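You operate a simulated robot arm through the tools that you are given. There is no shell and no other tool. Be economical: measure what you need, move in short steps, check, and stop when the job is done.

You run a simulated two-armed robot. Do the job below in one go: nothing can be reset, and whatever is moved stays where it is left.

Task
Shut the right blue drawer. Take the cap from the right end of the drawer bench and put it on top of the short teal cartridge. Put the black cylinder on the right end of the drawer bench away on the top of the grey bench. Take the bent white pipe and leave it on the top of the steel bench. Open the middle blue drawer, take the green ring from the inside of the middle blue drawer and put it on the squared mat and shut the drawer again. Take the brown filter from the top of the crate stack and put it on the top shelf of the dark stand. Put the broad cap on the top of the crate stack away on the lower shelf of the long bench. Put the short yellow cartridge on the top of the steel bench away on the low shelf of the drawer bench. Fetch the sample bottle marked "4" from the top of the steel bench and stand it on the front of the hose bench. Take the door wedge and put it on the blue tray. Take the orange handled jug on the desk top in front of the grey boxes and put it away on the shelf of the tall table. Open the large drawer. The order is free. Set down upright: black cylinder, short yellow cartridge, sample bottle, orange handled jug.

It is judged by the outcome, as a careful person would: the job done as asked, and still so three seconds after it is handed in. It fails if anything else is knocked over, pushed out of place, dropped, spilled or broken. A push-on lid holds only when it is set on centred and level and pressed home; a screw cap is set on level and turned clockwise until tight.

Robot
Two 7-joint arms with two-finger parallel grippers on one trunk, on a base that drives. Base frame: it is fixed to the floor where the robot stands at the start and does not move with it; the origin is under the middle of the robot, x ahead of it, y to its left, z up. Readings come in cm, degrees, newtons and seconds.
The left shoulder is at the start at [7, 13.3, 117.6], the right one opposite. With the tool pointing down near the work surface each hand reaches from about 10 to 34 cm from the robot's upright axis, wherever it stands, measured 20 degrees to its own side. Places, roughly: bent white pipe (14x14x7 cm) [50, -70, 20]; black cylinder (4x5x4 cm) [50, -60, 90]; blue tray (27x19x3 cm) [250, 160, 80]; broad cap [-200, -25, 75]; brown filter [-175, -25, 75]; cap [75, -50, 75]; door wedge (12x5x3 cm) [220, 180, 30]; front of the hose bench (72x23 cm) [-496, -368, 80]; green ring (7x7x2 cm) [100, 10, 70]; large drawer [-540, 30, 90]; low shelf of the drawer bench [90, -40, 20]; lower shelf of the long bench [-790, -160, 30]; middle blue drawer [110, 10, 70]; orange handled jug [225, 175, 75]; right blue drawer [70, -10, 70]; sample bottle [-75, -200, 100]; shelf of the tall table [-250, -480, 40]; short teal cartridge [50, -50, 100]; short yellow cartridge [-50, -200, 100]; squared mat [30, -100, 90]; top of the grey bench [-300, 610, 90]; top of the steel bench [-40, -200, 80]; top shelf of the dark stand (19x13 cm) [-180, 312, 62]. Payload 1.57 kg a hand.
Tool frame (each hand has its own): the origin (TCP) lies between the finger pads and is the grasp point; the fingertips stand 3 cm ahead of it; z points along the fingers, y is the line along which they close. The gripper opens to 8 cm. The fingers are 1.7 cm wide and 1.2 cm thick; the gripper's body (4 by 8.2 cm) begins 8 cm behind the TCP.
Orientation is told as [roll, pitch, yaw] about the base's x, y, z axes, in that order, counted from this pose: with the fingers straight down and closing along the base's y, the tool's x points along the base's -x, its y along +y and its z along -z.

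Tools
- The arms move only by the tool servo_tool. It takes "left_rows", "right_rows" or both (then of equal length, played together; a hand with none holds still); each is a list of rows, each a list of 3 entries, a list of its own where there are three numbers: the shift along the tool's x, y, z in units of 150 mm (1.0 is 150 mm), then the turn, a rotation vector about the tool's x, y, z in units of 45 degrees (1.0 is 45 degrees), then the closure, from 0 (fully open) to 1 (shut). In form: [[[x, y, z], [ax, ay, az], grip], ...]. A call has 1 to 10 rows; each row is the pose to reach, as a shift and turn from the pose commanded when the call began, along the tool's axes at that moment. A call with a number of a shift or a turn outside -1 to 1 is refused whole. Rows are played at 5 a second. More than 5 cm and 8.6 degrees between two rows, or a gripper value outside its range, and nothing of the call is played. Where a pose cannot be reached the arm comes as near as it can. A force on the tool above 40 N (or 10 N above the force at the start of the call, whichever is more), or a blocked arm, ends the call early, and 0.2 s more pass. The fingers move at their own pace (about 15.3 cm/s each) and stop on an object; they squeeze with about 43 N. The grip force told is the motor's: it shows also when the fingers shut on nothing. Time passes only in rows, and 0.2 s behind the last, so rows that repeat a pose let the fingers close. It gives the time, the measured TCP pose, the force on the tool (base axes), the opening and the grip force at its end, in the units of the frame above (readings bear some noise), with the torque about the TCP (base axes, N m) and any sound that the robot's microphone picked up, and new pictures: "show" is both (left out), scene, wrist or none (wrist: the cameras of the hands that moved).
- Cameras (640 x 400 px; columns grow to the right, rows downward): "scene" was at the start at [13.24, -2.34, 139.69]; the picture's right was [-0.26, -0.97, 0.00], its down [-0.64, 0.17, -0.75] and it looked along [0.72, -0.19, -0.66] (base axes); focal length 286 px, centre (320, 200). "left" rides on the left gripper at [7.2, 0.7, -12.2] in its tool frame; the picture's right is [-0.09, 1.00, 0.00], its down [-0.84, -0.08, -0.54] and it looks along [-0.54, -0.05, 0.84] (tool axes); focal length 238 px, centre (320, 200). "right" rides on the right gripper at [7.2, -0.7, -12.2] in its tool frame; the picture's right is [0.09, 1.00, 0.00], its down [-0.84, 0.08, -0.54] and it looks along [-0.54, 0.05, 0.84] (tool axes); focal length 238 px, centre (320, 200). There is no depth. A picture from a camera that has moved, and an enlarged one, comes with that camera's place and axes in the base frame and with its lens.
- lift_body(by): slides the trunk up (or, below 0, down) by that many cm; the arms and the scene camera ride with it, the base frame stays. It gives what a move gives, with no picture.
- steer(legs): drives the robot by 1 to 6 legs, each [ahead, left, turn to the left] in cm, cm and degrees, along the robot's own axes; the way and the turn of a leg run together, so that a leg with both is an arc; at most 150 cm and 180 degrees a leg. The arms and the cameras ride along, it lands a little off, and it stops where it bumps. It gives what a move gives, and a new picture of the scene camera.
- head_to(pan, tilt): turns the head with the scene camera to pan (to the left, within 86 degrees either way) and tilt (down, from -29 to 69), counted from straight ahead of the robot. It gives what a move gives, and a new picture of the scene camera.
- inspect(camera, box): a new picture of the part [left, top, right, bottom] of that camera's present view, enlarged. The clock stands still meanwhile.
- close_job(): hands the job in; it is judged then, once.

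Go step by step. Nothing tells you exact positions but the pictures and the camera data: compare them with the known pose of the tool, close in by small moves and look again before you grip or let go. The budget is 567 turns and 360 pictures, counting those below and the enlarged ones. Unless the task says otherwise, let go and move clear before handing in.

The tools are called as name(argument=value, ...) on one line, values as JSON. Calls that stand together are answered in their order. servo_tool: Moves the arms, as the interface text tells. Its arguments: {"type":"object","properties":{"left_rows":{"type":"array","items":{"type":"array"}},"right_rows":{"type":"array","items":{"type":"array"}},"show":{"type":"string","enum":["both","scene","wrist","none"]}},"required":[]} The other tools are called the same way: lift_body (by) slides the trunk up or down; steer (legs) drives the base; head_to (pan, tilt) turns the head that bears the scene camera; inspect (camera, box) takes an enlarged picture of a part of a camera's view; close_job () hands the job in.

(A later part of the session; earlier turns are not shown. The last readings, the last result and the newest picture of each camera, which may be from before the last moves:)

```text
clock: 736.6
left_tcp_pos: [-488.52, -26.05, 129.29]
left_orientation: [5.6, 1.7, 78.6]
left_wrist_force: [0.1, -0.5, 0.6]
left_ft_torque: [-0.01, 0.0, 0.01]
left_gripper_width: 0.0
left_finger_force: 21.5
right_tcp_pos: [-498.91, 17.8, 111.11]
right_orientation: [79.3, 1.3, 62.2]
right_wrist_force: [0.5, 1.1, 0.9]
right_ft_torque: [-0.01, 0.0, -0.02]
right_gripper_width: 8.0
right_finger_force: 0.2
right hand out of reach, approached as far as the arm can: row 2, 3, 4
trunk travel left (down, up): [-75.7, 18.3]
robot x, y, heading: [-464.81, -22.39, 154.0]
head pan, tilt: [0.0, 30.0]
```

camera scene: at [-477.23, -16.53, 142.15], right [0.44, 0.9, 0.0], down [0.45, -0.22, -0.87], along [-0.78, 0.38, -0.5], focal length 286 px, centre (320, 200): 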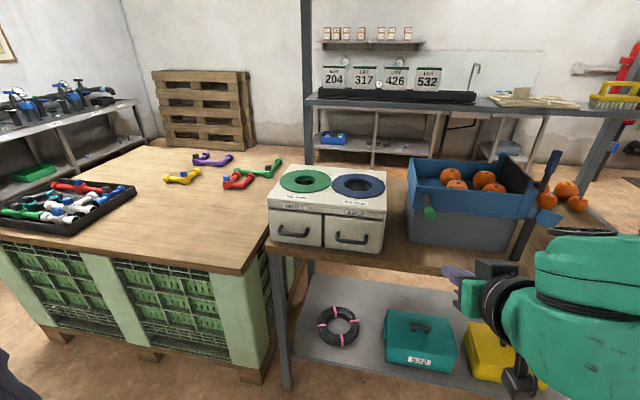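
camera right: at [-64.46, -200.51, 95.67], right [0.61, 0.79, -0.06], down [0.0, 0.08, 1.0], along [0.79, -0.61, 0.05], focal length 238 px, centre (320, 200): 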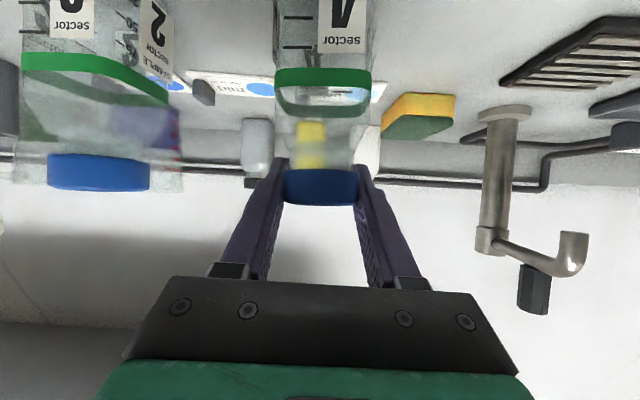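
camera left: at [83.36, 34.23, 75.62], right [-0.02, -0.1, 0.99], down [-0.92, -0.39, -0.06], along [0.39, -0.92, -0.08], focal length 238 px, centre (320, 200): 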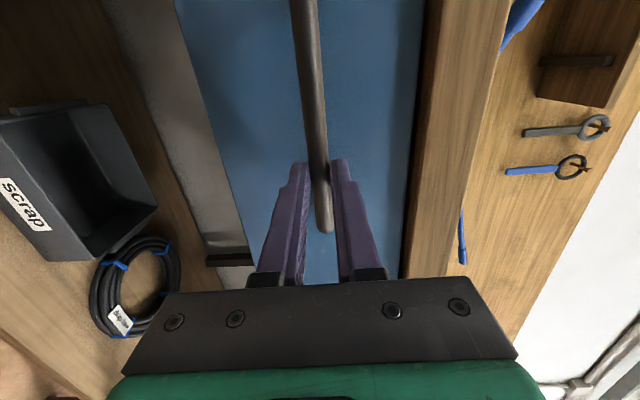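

steer(legs=[[0, 12.4, -0.8]])

lift_body(by=-19.7)

steer(legs=[[20, 0, 0]])

inspect(camera="right", box=[0, 0, 640, 400])

```text
clock: 737.9
left_tcp_pos: [-494.03, -36.66, 129.31]
left_orientation: [5.5, 2.0, 77.9]
left_wrist_force: [-0.6, 1.0, 0.0]
left_ft_torque: [0.03, 0.0, 0.0]
left_gripper_width: 0.0
left_finger_force: 21.6
right_tcp_pos: [-503.94, 7.43, 110.99]
right_orientation: [79.2, 1.3, 61.3]
right_wrist_force: [-1.4, 0.0, 0.1]
right_ft_torque: [-0.03, -0.01, 0.0]
right_gripper_width: 7.99
right_finger_force: 0.0
trunk travel left (down, up): [-75.7, 18.3]
robot x, y, heading: [-470.39, -33.46, 152.9]
head pan, tilt: [0.0, 30.0]
camera scene: at [-482.55, -27.2, 142.15], right [0.45, 0.89, 0.0], down [0.44, -0.23, -0.87], along [-0.77, 0.39, -0.5], focal length 286 px, centre (320, 200)
```

scene: 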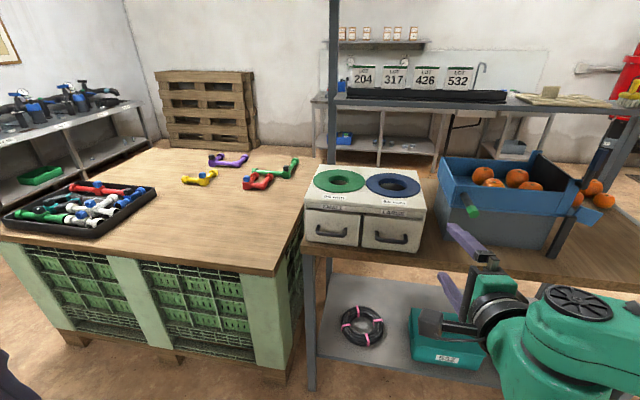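

```text
clock: 740.0
left_tcp_pos: [-494.12, -36.84, 109.52]
left_orientation: [5.5, 1.8, 77.8]
left_wrist_force: [-0.2, -0.1, 0.2]
left_ft_torque: [0.0, 0.02, 0.03]
left_gripper_width: 0.01
left_finger_force: 21.5
right_tcp_pos: [-504.06, 7.16, 91.33]
right_orientation: [79.2, 1.2, 61.4]
right_wrist_force: [-0.6, -0.6, 0.2]
right_ft_torque: [0.0, 0.04, -0.01]
right_gripper_width: 8.0
right_finger_force: 0.0
trunk travel left (down, up): [-56.0, 38.0]
robot x, y, heading: [-470.11, -33.24, 153.1]
head pan, tilt: [0.0, 30.0]
```

```text
clock: 741.6
left_tcp_pos: [-511.89, -27.92, 109.66]
left_orientation: [5.4, 1.9, 78.1]
left_wrist_force: [0.2, 0.6, 0.1]
left_ft_torque: [0.0, 0.0, 0.01]
left_gripper_width: 0.0
left_finger_force: 20.7
right_tcp_pos: [-521.85, 16.19, 91.32]
right_orientation: [79.2, 1.2, 61.6]
right_wrist_force: [0.8, -0.2, 0.1]
right_ft_torque: [-0.01, -0.02, -0.04]
right_gripper_width: 8.04
right_finger_force: 0.0
trunk travel left (down, up): [-56.0, 38.0]
robot x, y, heading: [-488.04, -24.51, 153.4]
head pan, tilt: [0.0, 30.0]
camera scene: at [-500.42, -18.48, 122.45], right [0.45, 0.89, 0.0], down [0.45, -0.23, -0.87], along [-0.77, 0.39, -0.5], focal length 286 px, centre (320, 200)
```

scene: 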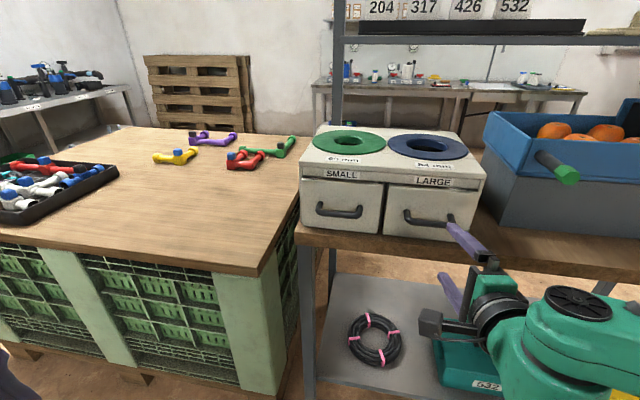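

```text
1.00 times, centred on (320, 200) of right (not enlarged: the box is as wide or as high as the picture)
camera zoom: at [-514.76, 4.04, 93.19], right [-0.2, 0.03, 0.98], down [0.86, 0.49, 0.16], along [-0.48, 0.87, -0.12], focal length 238 px, centre (320, 200)
```

zoom: 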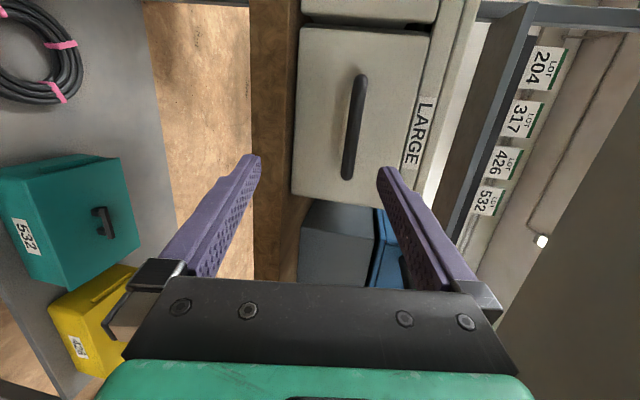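

Handle centre is about [-532.3,20.4,92.6]. Raise 1.2 cm, narrow the fingers, and move in 10 cm.

lift_body(by=1.2)

steer(legs=[[6, 0.9, 0]])

servo_tool(right_rows=[[[0, 0, 0], [0, 0, 0], 0.35], [[0, 0.01, 0.1], [0, 0, 0], 0.35], [[0, 0.03, 0.18], [0, 0, 0], 0.35], [[0, 0.05, 0.26], [0, 0, 0], 0.35]], show="wrist")

```text
clock: 742.2
left_tcp_pos: [-511.8, -27.92, 110.67]
left_orientation: [5.5, 1.9, 78.1]
left_wrist_force: [-0.6, -0.7, 0.1]
left_ft_torque: [0.0, 0.03, 0.0]
left_gripper_width: 0.0
left_finger_force: 20.8
right_tcp_pos: [-521.85, 16.11, 92.43]
right_orientation: [79.2, 1.2, 61.6]
right_wrist_force: [-0.2, -0.4, 0.2]
right_ft_torque: [-0.01, -0.01, -0.01]
right_gripper_width: 8.0
right_finger_force: 0.0
trunk travel left (down, up): [-57.2, 36.8]
robot x, y, heading: [-487.98, -24.71, 153.4]
head pan, tilt: [0.0, 30.0]
```

```text
clock: 743.2
left_tcp_pos: [-517.55, -26.11, 110.68]
left_orientation: [5.5, 2.0, 78.1]
left_wrist_force: [-0.6, 0.0, -0.5]
left_ft_torque: [0.0, -0.05, -0.02]
left_gripper_width: 0.01
left_finger_force: 21.3
right_tcp_pos: [-527.53, 17.94, 92.46]
right_orientation: [79.3, 1.2, 61.6]
right_wrist_force: [-0.3, -0.3, -0.1]
right_ft_torque: [0.01, -0.03, 0.02]
right_gripper_width: 8.0
right_finger_force: 0.1
trunk travel left (down, up): [-57.2, 36.8]
robot x, y, heading: [-493.71, -22.63, 153.1]
head pan, tilt: [0.0, 30.0]
camera scene: at [-506.07, -16.65, 123.65], right [0.45, 0.89, 0.0], down [0.45, -0.23, -0.87], along [-0.77, 0.39, -0.5], focal length 286 px, centre (320, 200)
```

scene: 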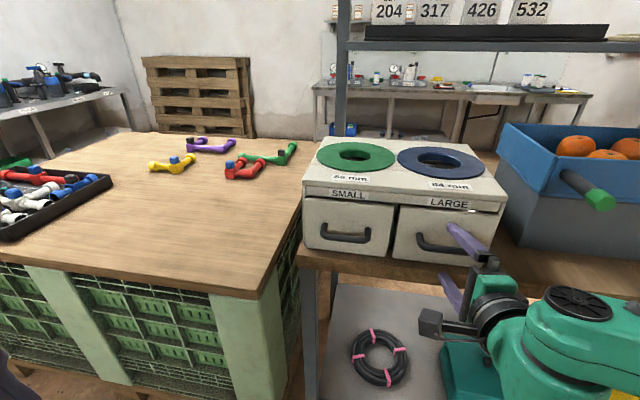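

```text
clock: 744.2
left_tcp_pos: [-516.55, -26.46, 110.88]
left_orientation: [6.1, 1.9, 77.9]
left_wrist_force: [0.5, 0.0, 0.5]
left_ft_torque: [-0.05, 0.01, 0.0]
left_gripper_width: 0.01
left_finger_force: 21.4
right_tcp_pos: [-529.62, 18.91, 92.59]
right_orientation: [79.1, 1.6, 61.8]
right_wrist_force: [29.3, -14.0, 2.3]
right_ft_torque: [0.45, 0.92, -0.28]
right_gripper_width: 4.85
right_finger_force: 0.1
trunk travel left (down, up): [-57.2, 36.8]
robot x, y, heading: [-493.43, -23.06, 153.0]
head pan, tilt: [0.0, 30.0]
stopped in row 4 (right hand): the force on the tool passed its limit at 51 N (the readings are from after the stop); the commanded pose is now the measured one
camera right: at [-522.5, 6.85, 94.52], right [-0.2, 0.03, 0.98], down [0.85, 0.5, 0.16], along [-0.48, 0.87, -0.12], focal length 238 px, centre (320, 200)
```

right: 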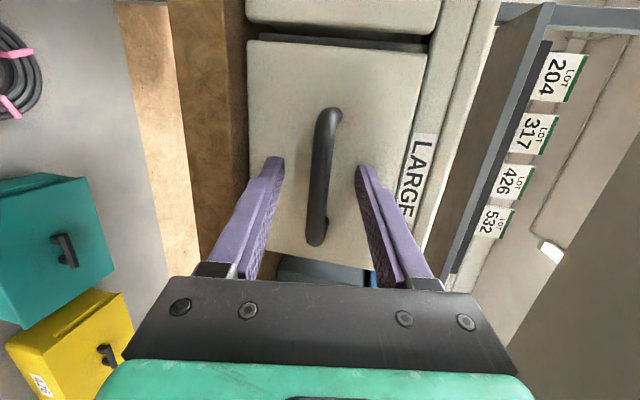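

Tips touch the drawer face with the bar between them. Ease back 0.5 cm and grip.

servo_tool(right_rows=[[[0, 0, -0.035], [0, 0, 0], 0.35], [[0, 0, -0.035], [0, 0, 0], 1], [[0, 0, -0.035], [0, 0, 0], 1], [[0, 0, -0.035], [0, 0, 0], 1]], show="wrist")

```text
clock: 745.2
left_tcp_pos: [-517.14, -26.24, 110.76]
left_orientation: [5.8, 1.9, 77.9]
left_wrist_force: [-0.3, 0.0, -0.5]
left_ft_torque: [-0.02, -0.01, -0.02]
left_gripper_width: 0.0
left_finger_force: 21.4
right_tcp_pos: [-529.81, 18.95, 92.48]
right_orientation: [78.9, 1.3, 61.7]
right_wrist_force: [12.3, -6.9, 1.5]
right_ft_torque: [-0.14, 0.09, 0.18]
right_gripper_width: 1.19
right_finger_force: 28.1
trunk travel left (down, up): [-57.2, 36.8]
robot x, y, heading: [-493.62, -22.6, 153.4]
head pan, tilt: [0.0, 30.0]
camera right: at [-522.7, 6.9, 94.46], right [-0.2, 0.03, 0.98], down [0.85, 0.49, 0.16], along [-0.48, 0.87, -0.13], focal length 238 px, centre (320, 200)
```

right: 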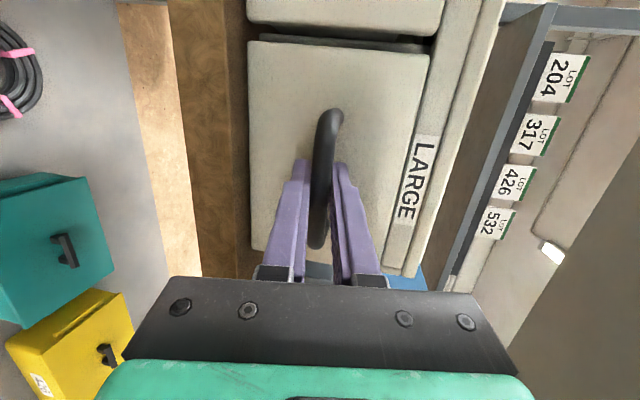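

Gripped. Pull with the arm 6 cm.

servo_tool(right_rows=[[[0, 0, -0.1], [0, 0, 0], 1], [[0, 0, -0.2], [0, 0, 0], 1], [[0, 0, -0.3], [0, 0, 0], 1], [[0, 0, -0.4], [0, 0, 0], 1]], show="scene")

```text
clock: 746.1
left_tcp_pos: [-517.76, -26.31, 110.74]
left_orientation: [5.5, 1.9, 78.1]
left_wrist_force: [0.0, -1.1, -0.6]
left_ft_torque: [0.0, 0.09, 0.02]
left_gripper_width: 0.01
left_finger_force: 21.6
right_tcp_pos: [-527.24, 17.14, 92.45]
right_orientation: [77.1, 1.5, 62.3]
right_wrist_force: [-7.2, -7.8, -17.6]
right_ft_torque: [-0.26, 0.15, 0.17]
right_gripper_width: 1.17
right_finger_force: 28.8
right hand out of reach, approached as far as the arm can: row 3, 4
trunk travel left (down, up): [-57.2, 36.8]
robot x, y, heading: [-493.57, -23.09, 153.2]
head pan, tilt: [0.0, 30.0]
stopped in row 4 (right hand): the force on the tool passed its limit at 43 N (the readings are from after the stop); the commanded pose is now the measured one
camera scene: at [-506.18, -16.81, 123.65], right [0.45, 0.89, 0.0], down [0.45, -0.22, -0.87], along [-0.77, 0.39, -0.5], focal length 286 px, centre (320, 200)
```

scene: 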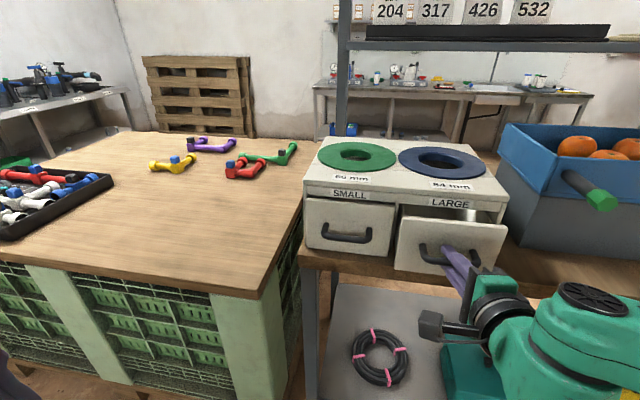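

It's sliding out (~3 cm); now the arm is at its limit, so pull by rolling back slowly.

steer(legs=[[-4, 0, 0]])

```text
clock: 747.1
left_tcp_pos: [-513.85, -28.38, 110.78]
left_orientation: [5.6, 1.8, 78.3]
left_wrist_force: [0.6, 0.4, 0.1]
left_ft_torque: [0.02, -0.02, -0.02]
left_gripper_width: 0.01
left_finger_force: 21.4
right_tcp_pos: [-523.71, 14.67, 92.56]
right_orientation: [77.1, 1.6, 63.1]
right_wrist_force: [-3.4, -6.6, -0.9]
right_ft_torque: [-0.23, 0.14, -0.04]
right_gripper_width: 1.19
right_finger_force: 29.4
trunk travel left (down, up): [-57.2, 36.8]
robot x, y, heading: [-489.75, -25.25, 153.7]
head pan, tilt: [0.0, 30.0]
stopped in leg 1: the force on the tool passed its limit at 42 N (the readings are from after the stop); the commanded pose is now the measured one
camera scene: at [-502.41, -18.88, 123.65], right [0.45, 0.89, 0.0], down [0.45, -0.22, -0.87], along [-0.77, 0.39, -0.5], focal length 286 px, centre (320, 200)
```

scene: 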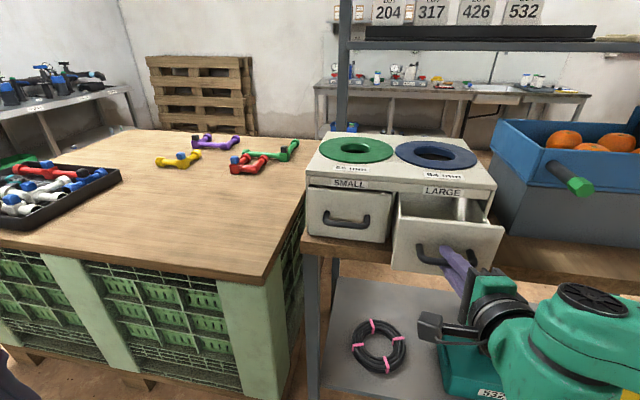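

steer(legs=[[-5, 0.5, 0]])

```text
clock: 748.0
left_tcp_pos: [-509.97, -31.31, 110.62]
left_orientation: [5.4, 1.5, 78.3]
left_wrist_force: [-0.5, -0.8, -0.4]
left_ft_torque: [0.04, 0.02, 0.02]
left_gripper_width: 0.0
left_finger_force: 21.1
right_tcp_pos: [-519.74, 11.57, 92.61]
right_orientation: [77.0, 1.3, 63.0]
right_wrist_force: [-17.6, -21.1, -5.7]
right_ft_torque: [-0.42, 0.28, -0.09]
right_gripper_width: 1.19
right_finger_force: 29.3
trunk travel left (down, up): [-57.2, 36.8]
robot x, y, heading: [-485.94, -27.38, 153.3]
head pan, tilt: [0.0, 30.0]
camera scene: at [-498.56, -21.92, 123.63], right [0.45, 0.89, 0.01], down [0.45, -0.22, -0.87], along [-0.77, 0.39, -0.5], focal length 286 px, centre (320, 200)
```

scene: 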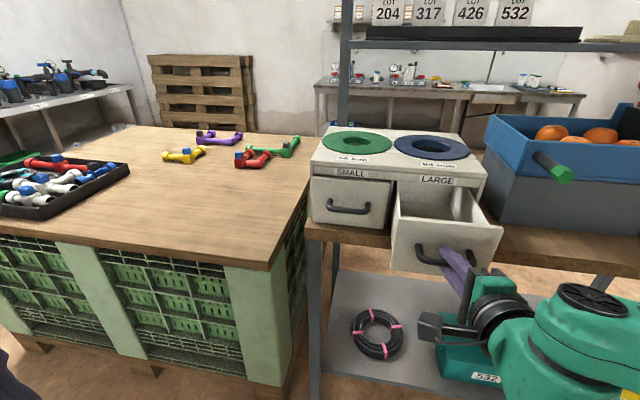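

Open about 12 cm; pull a little more, easing left to follow the drawer's own direction.

steer(legs=[[-4, 2, 0]])

```text
clock: 748.9
left_tcp_pos: [-506.37, -33.93, 110.86]
left_orientation: [5.8, 2.1, 78.1]
left_wrist_force: [0.4, 0.4, -0.5]
left_ft_torque: [0.0, 0.02, -0.02]
left_gripper_width: 0.0
left_finger_force: 21.4
right_tcp_pos: [-516.39, 9.19, 92.63]
right_orientation: [77.3, 1.9, 62.7]
right_wrist_force: [13.9, 20.4, 6.0]
right_ft_torque: [0.02, -0.05, -0.43]
right_gripper_width: 1.18
right_finger_force: 29.1
trunk travel left (down, up): [-57.2, 36.8]
robot x, y, heading: [-483.36, -30.79, 153.7]
head pan, tilt: [0.0, 30.0]
camera scene: at [-494.98, -24.47, 123.7], right [0.45, 0.89, -0.01], down [0.44, -0.23, -0.87], along [-0.78, 0.39, -0.5], focal length 286 px, centre (320, 200)
```

scene: 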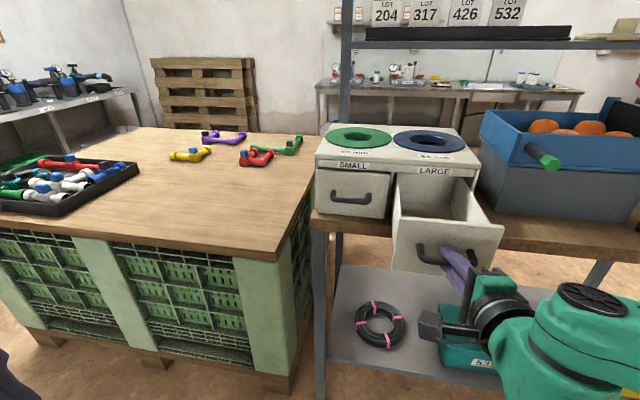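

It's open about 17 cm — well open. Release and back out.

servo_tool(right_rows=[[[0, 0, 0], [0, 0, 0], 0.5], [[0, 0, 0], [0, 0, 0], 0.5], [[0, 0, 0], [0, 0, 0], 0.5]], show="none")

steer(legs=[[-18, 0, 0]])

```text
clock: 749.7
left_tcp_pos: [-507.02, -34.4, 110.85]
left_orientation: [5.5, 1.9, 78.1]
left_wrist_force: [0.4, 0.8, 0.0]
left_ft_torque: [0.02, -0.02, -0.02]
left_gripper_width: 0.0
left_finger_force: 20.6
right_tcp_pos: [-516.74, 8.83, 92.46]
right_orientation: [77.2, 1.7, 62.6]
right_wrist_force: [0.1, 0.2, -0.1]
right_ft_torque: [0.01, -0.02, -0.02]
right_gripper_width: 4.0
right_finger_force: 0.0
trunk travel left (down, up): [-57.2, 36.8]
robot x, y, heading: [-482.89, -31.16, 153.2]
head pan, tilt: [0.0, 30.0]
```

```text
clock: 751.2
left_tcp_pos: [-490.86, -42.37, 110.78]
left_orientation: [5.4, 1.9, 78.0]
left_wrist_force: [-0.6, -0.1, -0.4]
left_ft_torque: [0.01, -0.05, 0.0]
left_gripper_width: 0.0
left_finger_force: 21.5
right_tcp_pos: [-500.59, 0.82, 92.62]
right_orientation: [77.1, 1.8, 62.5]
right_wrist_force: [0.2, 0.5, -0.2]
right_ft_torque: [0.04, -0.04, 0.01]
right_gripper_width: 4.0
right_finger_force: 0.0
trunk travel left (down, up): [-57.2, 36.8]
robot x, y, heading: [-466.82, -39.13, 153.2]
head pan, tilt: [0.0, 30.0]
camera scene: at [-479.38, -32.94, 123.65], right [0.45, 0.89, 0.0], down [0.45, -0.23, -0.87], along [-0.77, 0.39, -0.5], focal length 286 px, centre (320, 200)
```

scene: 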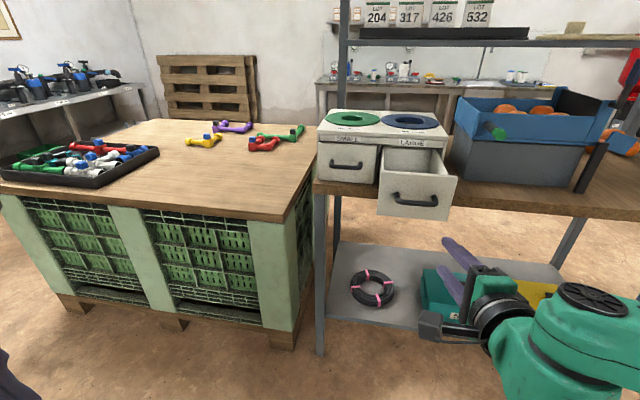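

The large drawer stands open. Now raise, bring the hand back to pointing down, and drive round the tub's far side to the crate stack.

lift_body(by=20)

servo_tool(right_rows=[[[0, 0, 0], [0.17, 0, 0], 0.5], [[0, 0, 0], [0.34, 0, 0], 0.5], [[0, 0, 0], [0.51, 0, 0], 0.5], [[0, 0, 0], [0.68, 0, 0], 0.5], [[0, 0, 0], [0.85, 0, 0], 0.5], [[0, 0, 0], [1, 0, 0], 0.5]], show="none")

servo_tool(right_rows=[[[0, 0, 0], [0.17, 0, 0], 0.5], [[0, 0, 0], [0.36, 0, 0], 0.5]], show="none")

steer(legs=[[0, 0, -45], [0, 0, -45], [85, 35, 0]])

```text
clock: 753.4
left_tcp_pos: [-490.94, -42.34, 130.76]
left_orientation: [5.5, 1.9, 78.0]
left_wrist_force: [0.7, -0.3, 0.8]
left_ft_torque: [0.01, -0.03, 0.0]
left_gripper_width: 0.01
left_finger_force: 21.5
right_tcp_pos: [-500.43, 0.8, 112.5]
right_orientation: [77.1, 1.6, 62.4]
right_wrist_force: [-0.3, 0.0, -0.8]
right_ft_torque: [0.01, -0.01, 0.02]
right_gripper_width: 4.01
right_finger_force: 0.1
trunk travel left (down, up): [-77.2, 16.8]
robot x, y, heading: [-466.96, -39.43, 153.1]
head pan, tilt: [0.0, 30.0]
```

```text
clock: 754.8
left_tcp_pos: [-491.0, -42.29, 130.8]
left_orientation: [5.6, 1.9, 77.9]
left_wrist_force: [-0.6, -0.4, 0.8]
left_ft_torque: [0.01, -0.01, 0.0]
left_gripper_width: 0.0
left_finger_force: 21.8
right_tcp_pos: [-500.63, 0.88, 112.54]
right_orientation: [31.9, 1.6, 62.6]
right_wrist_force: [1.0, 0.3, 0.5]
right_ft_torque: [0.0, 0.02, 0.01]
right_gripper_width: 4.01
right_finger_force: 0.0
trunk travel left (down, up): [-77.2, 16.8]
robot x, y, heading: [-466.72, -39.5, 153.2]
head pan, tilt: [0.0, 30.0]
```

```text
clock: 755.4
left_tcp_pos: [-491.1, -42.23, 130.75]
left_orientation: [5.4, 1.8, 78.0]
left_wrist_force: [0.0, 0.7, -0.3]
left_ft_torque: [0.02, -0.03, 0.0]
left_gripper_width: 0.03
left_finger_force: 21.1
right_tcp_pos: [-500.6, 0.87, 112.41]
right_orientation: [15.7, 1.6, 62.6]
right_wrist_force: [-0.5, -0.9, 0.1]
right_ft_torque: [0.0, -0.02, 0.0]
right_gripper_width: 3.98
right_finger_force: 0.0
trunk travel left (down, up): [-77.2, 16.8]
robot x, y, heading: [-466.73, -39.18, 153.0]
head pan, tilt: [0.0, 30.0]
```

```text
clock: 764.3
left_tcp_pos: [-463.19, 74.85, 130.86]
left_orientation: [5.5, 1.8, -12.0]
left_wrist_force: [-0.2, 0.3, 0.6]
left_ft_torque: [0.0, -0.01, -0.02]
left_gripper_width: 0.0
left_finger_force: 21.0
right_tcp_pos: [-419.92, 84.42, 112.49]
right_orientation: [16.0, 1.8, -27.5]
right_wrist_force: [-0.9, 0.2, 0.0]
right_ft_torque: [-0.01, -0.04, -0.01]
right_gripper_width: 4.0
right_finger_force: 0.1
trunk travel left (down, up): [-77.2, 16.8]
robot x, y, heading: [-459.7, 51.08, 63.3]
head pan, tilt: [0.0, 30.0]
camera scene: at [-453.44, 63.27, 143.66], right [0.89, -0.45, 0.0], down [-0.23, -0.45, -0.87], along [0.39, 0.77, -0.5], focal length 286 px, centre (320, 200)
```

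scene: 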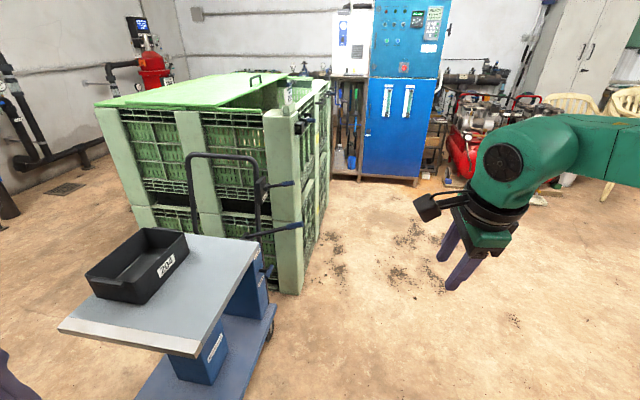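

The way east is open. Continue around to the crate stack's near side and face it.

steer(legs=[[45, -89, 0], [93, -43, 0], [0, 0, 85], [0, 0, 84.7], [-16, 81, 0], [-16, 81, 0]])

head_to(pan=-5, tilt=40)

```text
clock: 789.5
left_tcp_pos: [-136.27, 22.73, 130.73]
left_orientation: [5.5, 1.8, 157.7]
left_wrist_force: [-1.6, 0.2, -0.6]
left_ft_torque: [-0.03, -0.02, -0.02]
left_gripper_width: 0.03
left_finger_force: 21.8
right_tcp_pos: [-180.54, 20.93, 112.37]
right_orientation: [16.0, 1.7, 142.2]
right_wrist_force: [0.0, 0.4, -0.6]
right_ft_torque: [0.02, -0.02, 0.02]
right_gripper_width: 3.99
right_finger_force: 0.1
trunk travel left (down, up): [-77.2, 16.8]
robot x, y, heading: [-135.09, 46.85, -127.4]
head pan, tilt: [0.0, 30.0]
camera scene: at [-143.64, 35.47, 143.64], right [-0.8, 0.6, 0.0], down [0.3, 0.4, -0.87], along [-0.52, -0.69, -0.5], focal length 286 px, centre (320, 200)
```

scene: 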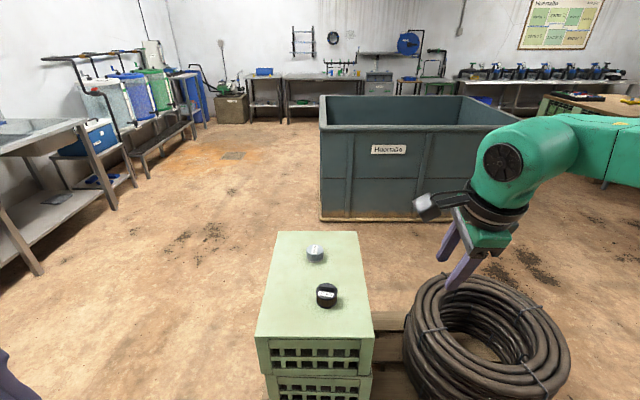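

```text
clock: 790.2
left_tcp_pos: [-136.19, 22.71, 130.87]
left_orientation: [5.5, 1.9, 157.7]
left_wrist_force: [-0.2, -0.1, 0.2]
left_ft_torque: [-0.02, 0.01, 0.0]
left_gripper_width: 0.01
left_finger_force: 21.7
right_tcp_pos: [-180.5, 20.97, 112.52]
right_orientation: [15.9, 1.6, 142.1]
right_wrist_force: [0.8, -0.1, 0.6]
right_ft_torque: [0.03, 0.01, -0.02]
right_gripper_width: 4.01
right_finger_force: 0.0
trunk travel left (down, up): [-77.2, 16.8]
robot x, y, heading: [-135.22, 46.61, -127.2]
head pan, tilt: [-5.0, 40.0]
camera scene: at [-143.77, 36.32, 142.12], right [-0.74, 0.67, 0.0], down [0.43, 0.48, -0.77], along [-0.51, -0.57, -0.64], focal length 286 px, centre (320, 200)
```

scene: 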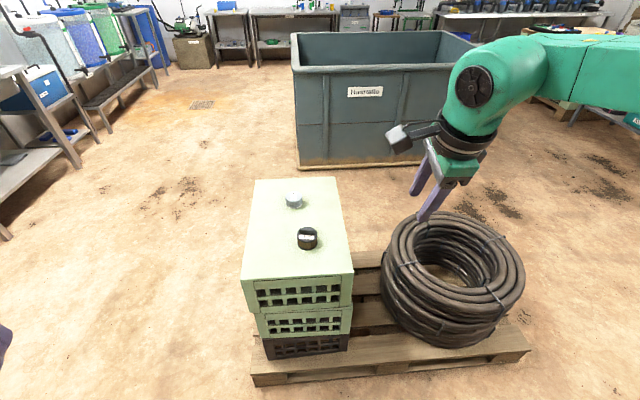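

inspect(camera="scene", box=[230, 170, 370, 260])

```text
4.44 times, centred on (300, 215) of scene
camera zoom: at [-143.77, 36.32, 142.12], right [-0.74, 0.67, 0.0], down [0.43, 0.48, -0.77], along [-0.51, -0.57, -0.64], focal length 1273 px, centre (409, 133)
```

zoom: 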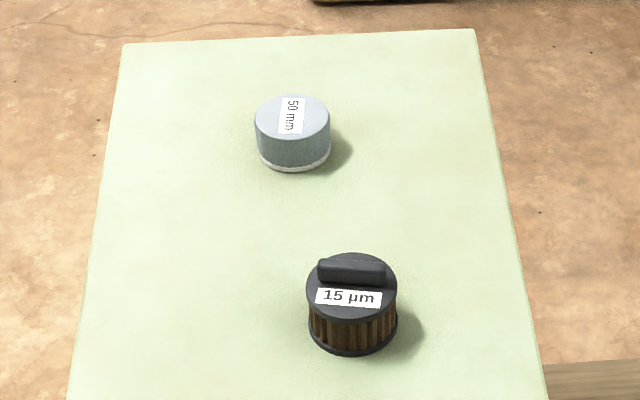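

Brown filter (15 µm, with knob) is the nearer one at about [-182.5,-13.5], the grey 50 mm cap behind. Line up over the filter.

steer(legs=[[0, 19, 0], [25.5, 0, 0]])

servo_tool(right_rows=[[[0, 0.1, 0.03], [0, 0, 0], 0], [[0, 0.2, 0.06], [0, 0, 0], 0]], show="wrist")

```text
clock: 793.2
left_tcp_pos: [-136.69, -9.31, 130.83]
left_orientation: [5.6, 1.8, 158.1]
left_wrist_force: [1.0, 0.6, -0.1]
left_ft_torque: [0.02, 0.02, 0.04]
left_gripper_width: 0.0
left_finger_force: 21.5
right_tcp_pos: [-180.95, -11.32, 112.62]
right_orientation: [16.0, 1.6, 142.6]
right_wrist_force: [-0.3, 0.2, 0.2]
right_ft_torque: [0.01, 0.01, 0.0]
right_gripper_width: 4.01
right_finger_force: 0.1
trunk travel left (down, up): [-77.2, 16.8]
robot x, y, heading: [-136.06, 14.64, -126.9]
head pan, tilt: [-5.0, 40.0]
camera scene: at [-144.28, 4.28, 142.14], right [-0.75, 0.67, 0.0], down [0.43, 0.48, -0.77], along [-0.51, -0.57, -0.64], focal length 286 px, centre (320, 200)
```

scene: 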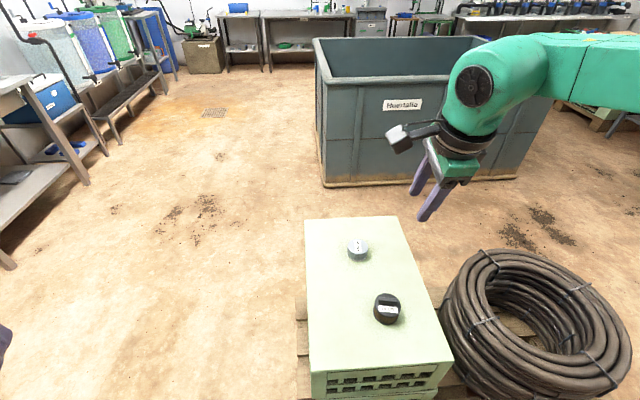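

```text
clock: 793.8
left_tcp_pos: [-136.77, -9.49, 130.85]
left_orientation: [5.5, 1.8, 158.0]
left_wrist_force: [-0.6, -0.6, 0.4]
left_ft_torque: [-0.01, 0.0, 0.04]
left_gripper_width: 0.0
left_finger_force: 21.7
right_tcp_pos: [-183.0, -13.88, 112.47]
right_orientation: [15.9, 1.6, 142.5]
right_wrist_force: [-0.5, 0.2, 0.5]
right_ft_torque: [0.0, -0.01, -0.04]
right_gripper_width: 8.03
right_finger_force: 0.1
trunk travel left (down, up): [-77.2, 16.8]
robot x, y, heading: [-135.8, 14.32, -126.8]
head pan, tilt: [-5.0, 40.0]
camera right: at [-175.22, -14.83, 124.19], right [-0.52, -0.81, 0.28], down [-0.63, 0.58, 0.52], along [-0.58, 0.09, -0.81], focal length 238 px, centre (320, 200)
```

right: 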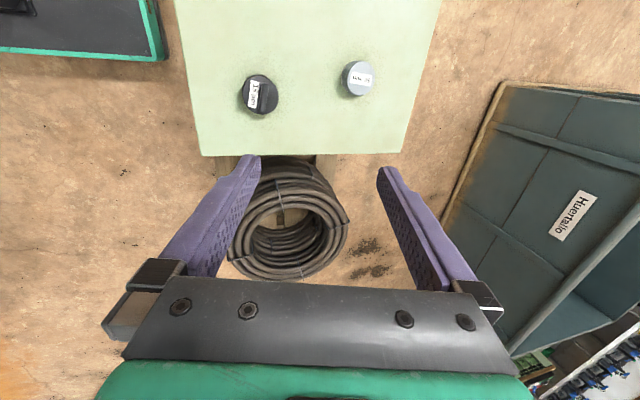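

Filter is right below. Lower 29 cm and check.

servo_tool(right_rows=[[[0, -0.03, 0], [0, 0, 0], 0], [[0, -0.058, 0], [0, 0, 0], 0]], show="none")

lift_body(by=-28)

inspect(camera="right", box=[0, 0, 640, 400])

```text
clock: 794.4
left_tcp_pos: [-136.7, -9.47, 130.75]
left_orientation: [5.7, 2.0, 158.1]
left_wrist_force: [0.4, 0.2, -0.2]
left_ft_torque: [-0.03, 0.01, -0.01]
left_gripper_width: 0.0
left_finger_force: 21.8
right_tcp_pos: [-182.39, -13.32, 112.06]
right_orientation: [15.8, 1.6, 142.5]
right_wrist_force: [-0.2, -0.2, -0.3]
right_ft_torque: [-0.03, 0.01, 0.0]
right_gripper_width: 7.98
right_finger_force: 0.1
trunk travel left (down, up): [-77.2, 16.8]
robot x, y, heading: [-135.65, 14.43, -126.7]
head pan, tilt: [-5.0, 40.0]
```

```text
clock: 797.2
left_tcp_pos: [-136.76, -9.44, 102.83]
left_orientation: [5.7, 2.0, 158.1]
left_wrist_force: [-0.9, -0.3, -0.7]
left_ft_torque: [0.02, 0.0, -0.03]
left_gripper_width: 0.0
left_finger_force: 21.5
right_tcp_pos: [-182.5, -13.16, 84.13]
right_orientation: [16.0, 1.7, 142.5]
right_wrist_force: [-0.6, 0.6, -0.2]
right_ft_torque: [-0.02, 0.02, 0.0]
right_gripper_width: 8.01
right_finger_force: 0.0
trunk travel left (down, up): [-49.2, 44.8]
robot x, y, heading: [-135.86, 14.13, -126.7]
head pan, tilt: [-5.0, 40.0]
```

```text
1.00 times, centred on (320, 200) of right (not enlarged: the box is as wide or as high as the picture)
camera zoom: at [-174.74, -14.18, 95.95], right [-0.52, -0.81, 0.28], down [-0.63, 0.58, 0.52], along [-0.58, 0.09, -0.81], focal length 238 px, centre (320, 200)
```

zoom: 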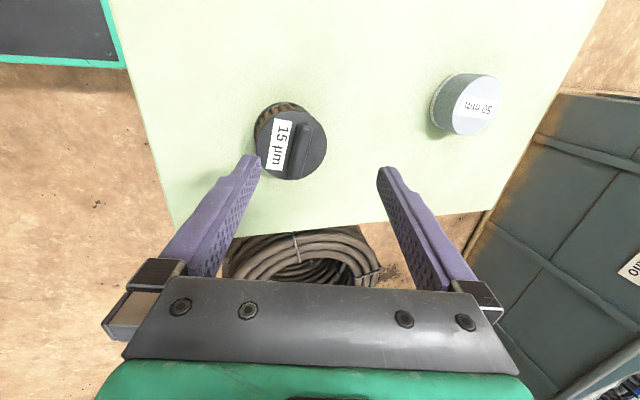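

servo_tool(right_rows=[[[-0.01, -0.06, 0.154], [0, 0, 0], 0], [[-0.02, -0.115, 0.307], [0, 0, 0], 0], [[-0.02, -0.16, 0.46], [0, 0, 0], 0], [[-0.02, -0.2, 0.61], [0, 0, 0], 0], [[-0.02, -0.2, 0.61], [0, 0, 0], 1], [[-0.02, -0.2, 0.61], [0, 0, 0], 1], [[-0.02, -0.2, 0.61], [0, 0, 0], 1]], show="wrist")

```text
clock: 798.2
left_tcp_pos: [-136.7, -9.42, 102.82]
left_orientation: [5.5, 1.7, 158.0]
left_wrist_force: [-0.3, 0.5, 0.3]
left_ft_torque: [0.04, 0.01, -0.01]
left_gripper_width: 0.01
left_finger_force: 21.1
right_tcp_pos: [-182.2, -12.81, 75.4]
right_orientation: [16.4, 1.8, 142.6]
right_wrist_force: [2.5, 4.6, 15.4]
right_ft_torque: [0.63, -0.17, -0.04]
right_gripper_width: 7.09
right_finger_force: 31.0
trunk travel left (down, up): [-49.2, 44.8]
robot x, y, heading: [-135.88, 14.85, -126.8]
head pan, tilt: [-5.0, 40.0]
stopped in row 5 (right hand): the force on the tool passed its limit at 56 N (the readings are from after the stop); the commanded pose is now the measured one
camera right: at [-174.43, -13.82, 87.23], right [-0.52, -0.81, 0.28], down [-0.63, 0.58, 0.52], along [-0.58, 0.09, -0.81], focal length 238 px, centre (320, 200)
```

right: 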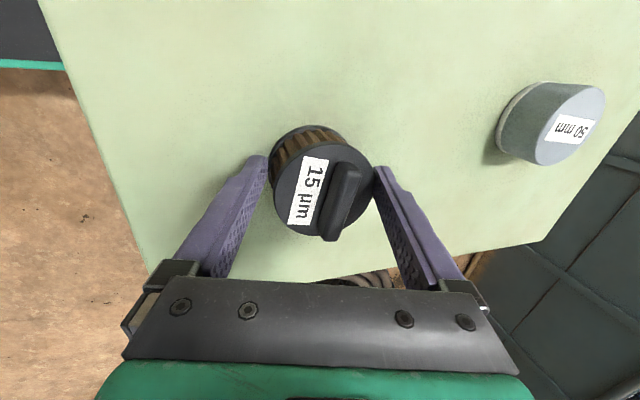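

servo_tool(right_rows=[[[0, 0, -0.02], [0, 0, 0], 0.3], [[0, 0, -0.02], [0, 0, 0], 1], [[0, 0, -0.02], [0, 0, 0], 1], [[0, 0, -0.02], [0, 0, 0], 1]], show="wrist")

```text
clock: 799.2
left_tcp_pos: [-136.7, -9.48, 102.7]
left_orientation: [5.5, 2.0, 157.9]
left_wrist_force: [0.3, 1.3, 0.4]
left_ft_torque: [0.01, 0.03, -0.02]
left_gripper_width: 0.03
left_finger_force: 21.3
right_tcp_pos: [-182.27, -12.93, 75.43]
right_orientation: [16.1, 1.5, 142.4]
right_wrist_force: [0.0, -0.3, 5.5]
right_ft_torque: [0.15, -0.1, -0.01]
right_gripper_width: 6.96
right_finger_force: 43.4
trunk travel left (down, up): [-49.2, 44.8]
robot x, y, heading: [-135.71, 14.72, -126.9]
head pan, tilt: [-5.0, 40.0]
camera right: at [-174.49, -13.85, 87.31], right [-0.52, -0.81, 0.28], down [-0.63, 0.58, 0.52], along [-0.58, 0.09, -0.81], focal length 238 px, centre (320, 200)
```

right: 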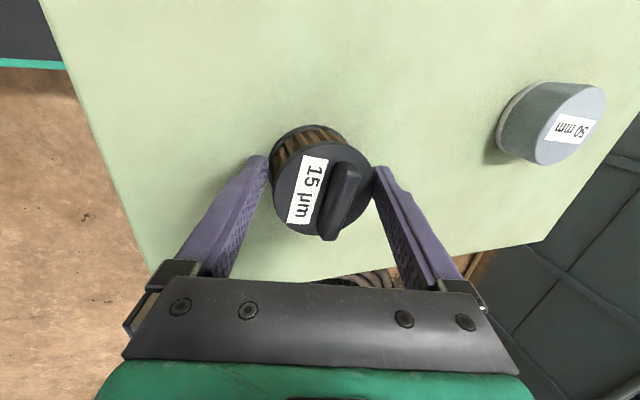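

Filter gripped (7 cm). Lift, back off, and go toward the dark stand.

lift_body(by=37)

steer(legs=[[-30, 0, 0], [0, 0, 88], [0, 0, 88.9], [13, 66, 0], [13, 66, 0], [13, 66, 0]])

head_to(pan=0, tilt=30)

```text
clock: 802.8
left_tcp_pos: [-136.81, -9.49, 139.84]
left_orientation: [5.5, 1.9, 158.1]
left_wrist_force: [0.3, -0.8, 0.2]
left_ft_torque: [-0.02, -0.01, -0.02]
left_gripper_width: 0.01
left_finger_force: 21.4
right_tcp_pos: [-182.32, -12.91, 112.45]
right_orientation: [16.0, 1.7, 142.5]
right_wrist_force: [0.0, -0.1, -0.4]
right_ft_torque: [0.02, -0.03, 0.0]
right_gripper_width: 6.55
right_finger_force: 43.4
trunk travel left (down, up): [-86.2, 7.8]
robot x, y, heading: [-135.88, 14.5, -126.8]
head pan, tilt: [-5.0, 40.0]
```

```text
clock: 822.3
left_tcp_pos: [-242.0, 219.79, 139.76]
left_orientation: [5.5, 1.9, -23.7]
left_wrist_force: [-0.4, 0.1, -0.8]
left_ft_torque: [0.04, 0.04, 0.0]
left_gripper_width: 0.01
left_finger_force: 21.3
right_tcp_pos: [-196.55, 222.03, 112.46]
right_orientation: [16.0, 1.7, -39.0]
right_wrist_force: [0.6, 0.4, -0.4]
right_ft_torque: [0.01, -0.01, 0.04]
right_gripper_width: 6.34
right_finger_force: 43.0
trunk travel left (down, up): [-86.2, 7.8]
robot x, y, heading: [-243.46, 195.9, 51.4]
head pan, tilt: [-5.0, 40.0]
camera scene: at [-234.46, 205.68, 151.11], right [0.73, -0.69, 0.0], down [-0.44, -0.47, -0.77], along [0.53, 0.56, -0.64], focal length 286 px, centre (320, 200)
```

scene: 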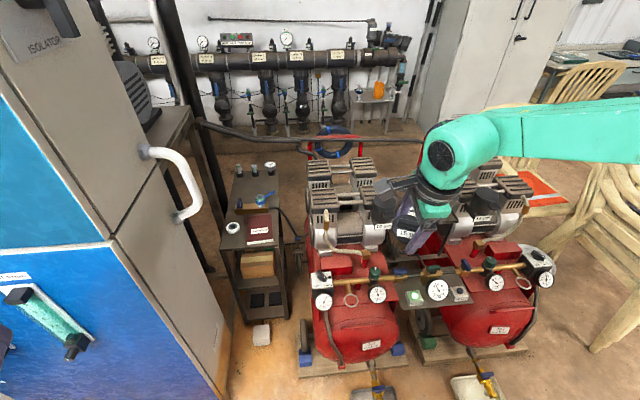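

```text
clock: 823.0
left_tcp_pos: [-242.1, 219.95, 139.67]
left_orientation: [5.5, 1.9, -23.6]
left_wrist_force: [-0.1, -0.1, 0.3]
left_ft_torque: [0.0, 0.0, 0.01]
left_gripper_width: 0.0
left_finger_force: 21.7
right_tcp_pos: [-196.48, 222.12, 112.48]
right_orientation: [16.0, 1.6, -39.2]
right_wrist_force: [0.3, -0.5, -0.3]
right_ft_torque: [0.02, 0.03, -0.01]
right_gripper_width: 6.35
right_finger_force: 43.3
trunk travel left (down, up): [-86.2, 7.8]
robot x, y, heading: [-243.7, 195.74, 51.6]
head pan, tilt: [0.0, 30.0]
camera scene: at [-234.79, 206.72, 152.64], right [0.78, -0.62, 0.0], down [-0.31, -0.39, -0.87], along [0.54, 0.68, -0.5], focal length 286 px, centre (320, 200)
```

scene: 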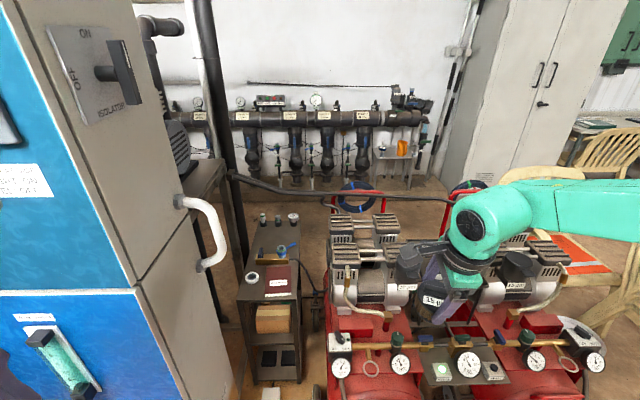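

inspect(camera="scene", box=[200, 190, 340, 320])

```text
3.08 times, centred on (270, 255) of scene
camera zoom: at [-234.79, 206.72, 152.64], right [0.78, -0.62, 0.0], down [-0.31, -0.39, -0.87], along [0.54, 0.68, -0.5], focal length 881 px, centre (474, 31)
```

zoom: 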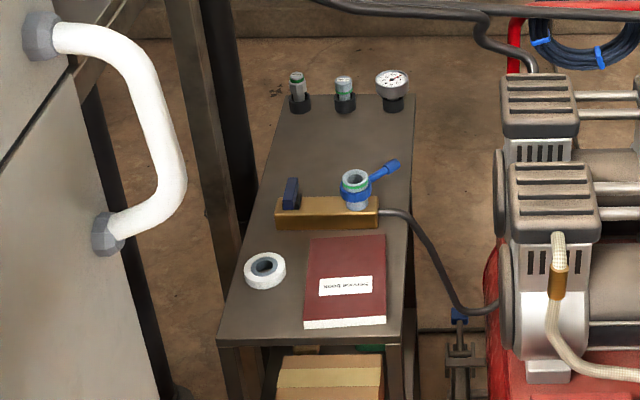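

The free patch on the dark stand is between the brass valve and the rear fittings — a deep reach that needs a tilted grip from the front. I'll go back to the crate stack, set the filter down and regrasp it that way.

steer(legs=[[-13, -66, 0], [-13, -66, 0], [-13, -66, 0], [0, 0, -88], [0, 0, -90.5]])

```text
clock: 841.0
left_tcp_pos: [-110.07, 17.87, 139.67]
left_orientation: [5.5, 2.0, 158.3]
left_wrist_force: [-0.2, 0.1, -0.2]
left_ft_torque: [-0.01, -0.02, 0.02]
left_gripper_width: 0.01
left_finger_force: 20.6
right_tcp_pos: [-155.57, 14.24, 112.37]
right_orientation: [16.0, 1.6, 142.8]
right_wrist_force: [-0.4, 0.4, -1.1]
right_ft_torque: [0.01, 0.02, 0.03]
right_gripper_width: 6.26
right_finger_force: 42.6
trunk travel left (down, up): [-86.2, 7.8]
robot x, y, heading: [-109.13, 42.26, -126.6]
head pan, tilt: [0.0, 30.0]
camera scene: at [-117.59, 30.52, 152.65], right [-0.8, 0.6, 0.0], down [0.3, 0.4, -0.87], along [-0.52, -0.7, -0.5], focal length 286 px, centre (320, 200)
```

scene: 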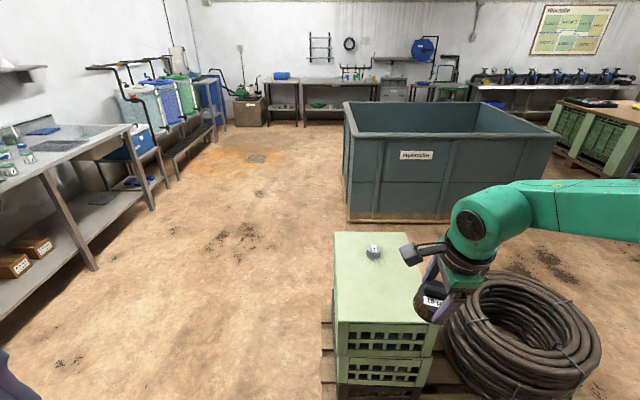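

steer(legs=[[0, -5, 0], [36, 0, 0]])

lift_body(by=-35.5)

servo_tool(right_rows=[[[0, -0.006, 0.02], [0, 0, 0], 1], [[0, -0.011, 0.04], [0, 0, 0], 1], [[0, -0.02, 0.07], [0, 0, 0], 1], [[0, -0.028, 0.1], [0, 0, 0], 1]], show="wrist")

```text
clock: 843.9
left_tcp_pos: [-135.37, -8.57, 139.82]
left_orientation: [5.7, 1.8, 158.9]
left_wrist_force: [-0.8, -0.4, -0.4]
left_ft_torque: [-0.02, 0.03, 0.0]
left_gripper_width: 0.01
left_finger_force: 21.7
right_tcp_pos: [-180.86, -12.73, 112.49]
right_orientation: [16.2, 1.6, 143.4]
right_wrist_force: [-0.8, 0.0, 0.9]
right_ft_torque: [0.01, 0.01, 0.0]
right_gripper_width: 6.27
right_finger_force: 43.2
trunk travel left (down, up): [-86.2, 7.8]
robot x, y, heading: [-135.02, 15.15, -126.1]
head pan, tilt: [0.0, 30.0]
camera scene: at [-142.95, 4.06, 152.68], right [-0.81, 0.59, 0.0], down [0.29, 0.4, -0.87], along [-0.51, -0.7, -0.5], focal length 286 px, centre (320, 200)
```

scene: 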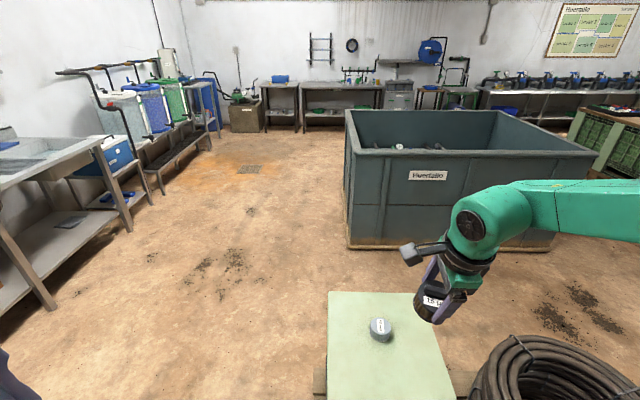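

```text
clock: 847.4
left_tcp_pos: [-135.6, -8.74, 104.3]
left_orientation: [5.5, 1.9, 158.9]
left_wrist_force: [-0.3, 0.5, 0.4]
left_ft_torque: [0.0, -0.03, 0.03]
left_gripper_width: 0.0
left_finger_force: 20.9
right_tcp_pos: [-181.01, -12.84, 77.0]
right_orientation: [16.0, 1.6, 143.4]
right_wrist_force: [0.6, 0.1, -0.7]
right_ft_torque: [-0.03, 0.02, 0.02]
right_gripper_width: 6.25
right_finger_force: 43.1
trunk travel left (down, up): [-50.7, 43.3]
robot x, y, heading: [-135.03, 15.39, -125.7]
head pan, tilt: [0.0, 30.0]
```

```text
clock: 848.2
left_tcp_pos: [-135.34, -8.6, 104.34]
left_orientation: [5.7, 1.8, 158.9]
left_wrist_force: [-0.8, -0.8, -0.1]
left_ft_torque: [0.0, -0.01, 0.0]
left_gripper_width: 0.02
left_finger_force: 21.6
right_tcp_pos: [-180.97, -13.15, 76.62]
right_orientation: [17.4, 1.8, 143.4]
right_wrist_force: [1.5, 4.3, 20.2]
right_ft_torque: [0.65, -0.09, 0.01]
right_gripper_width: 6.3
right_finger_force: 43.1
trunk travel left (down, up): [-50.7, 43.3]
robot x, y, heading: [-135.13, 15.08, -126.1]
head pan, tilt: [0.0, 30.0]
stopped in row 4 (right hand): the force on the tool passed its limit at 42 N (the readings are from after the stop); the commanded pose is now the measured one
camera right: at [-173.09, -13.8, 88.3], right [-0.5, -0.81, 0.3], down [-0.63, 0.58, 0.51], along [-0.59, 0.07, -0.8], focal length 238 px, centre (320, 200)
```

right: 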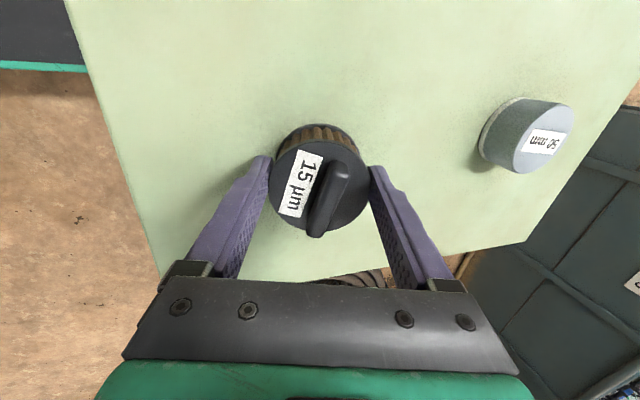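

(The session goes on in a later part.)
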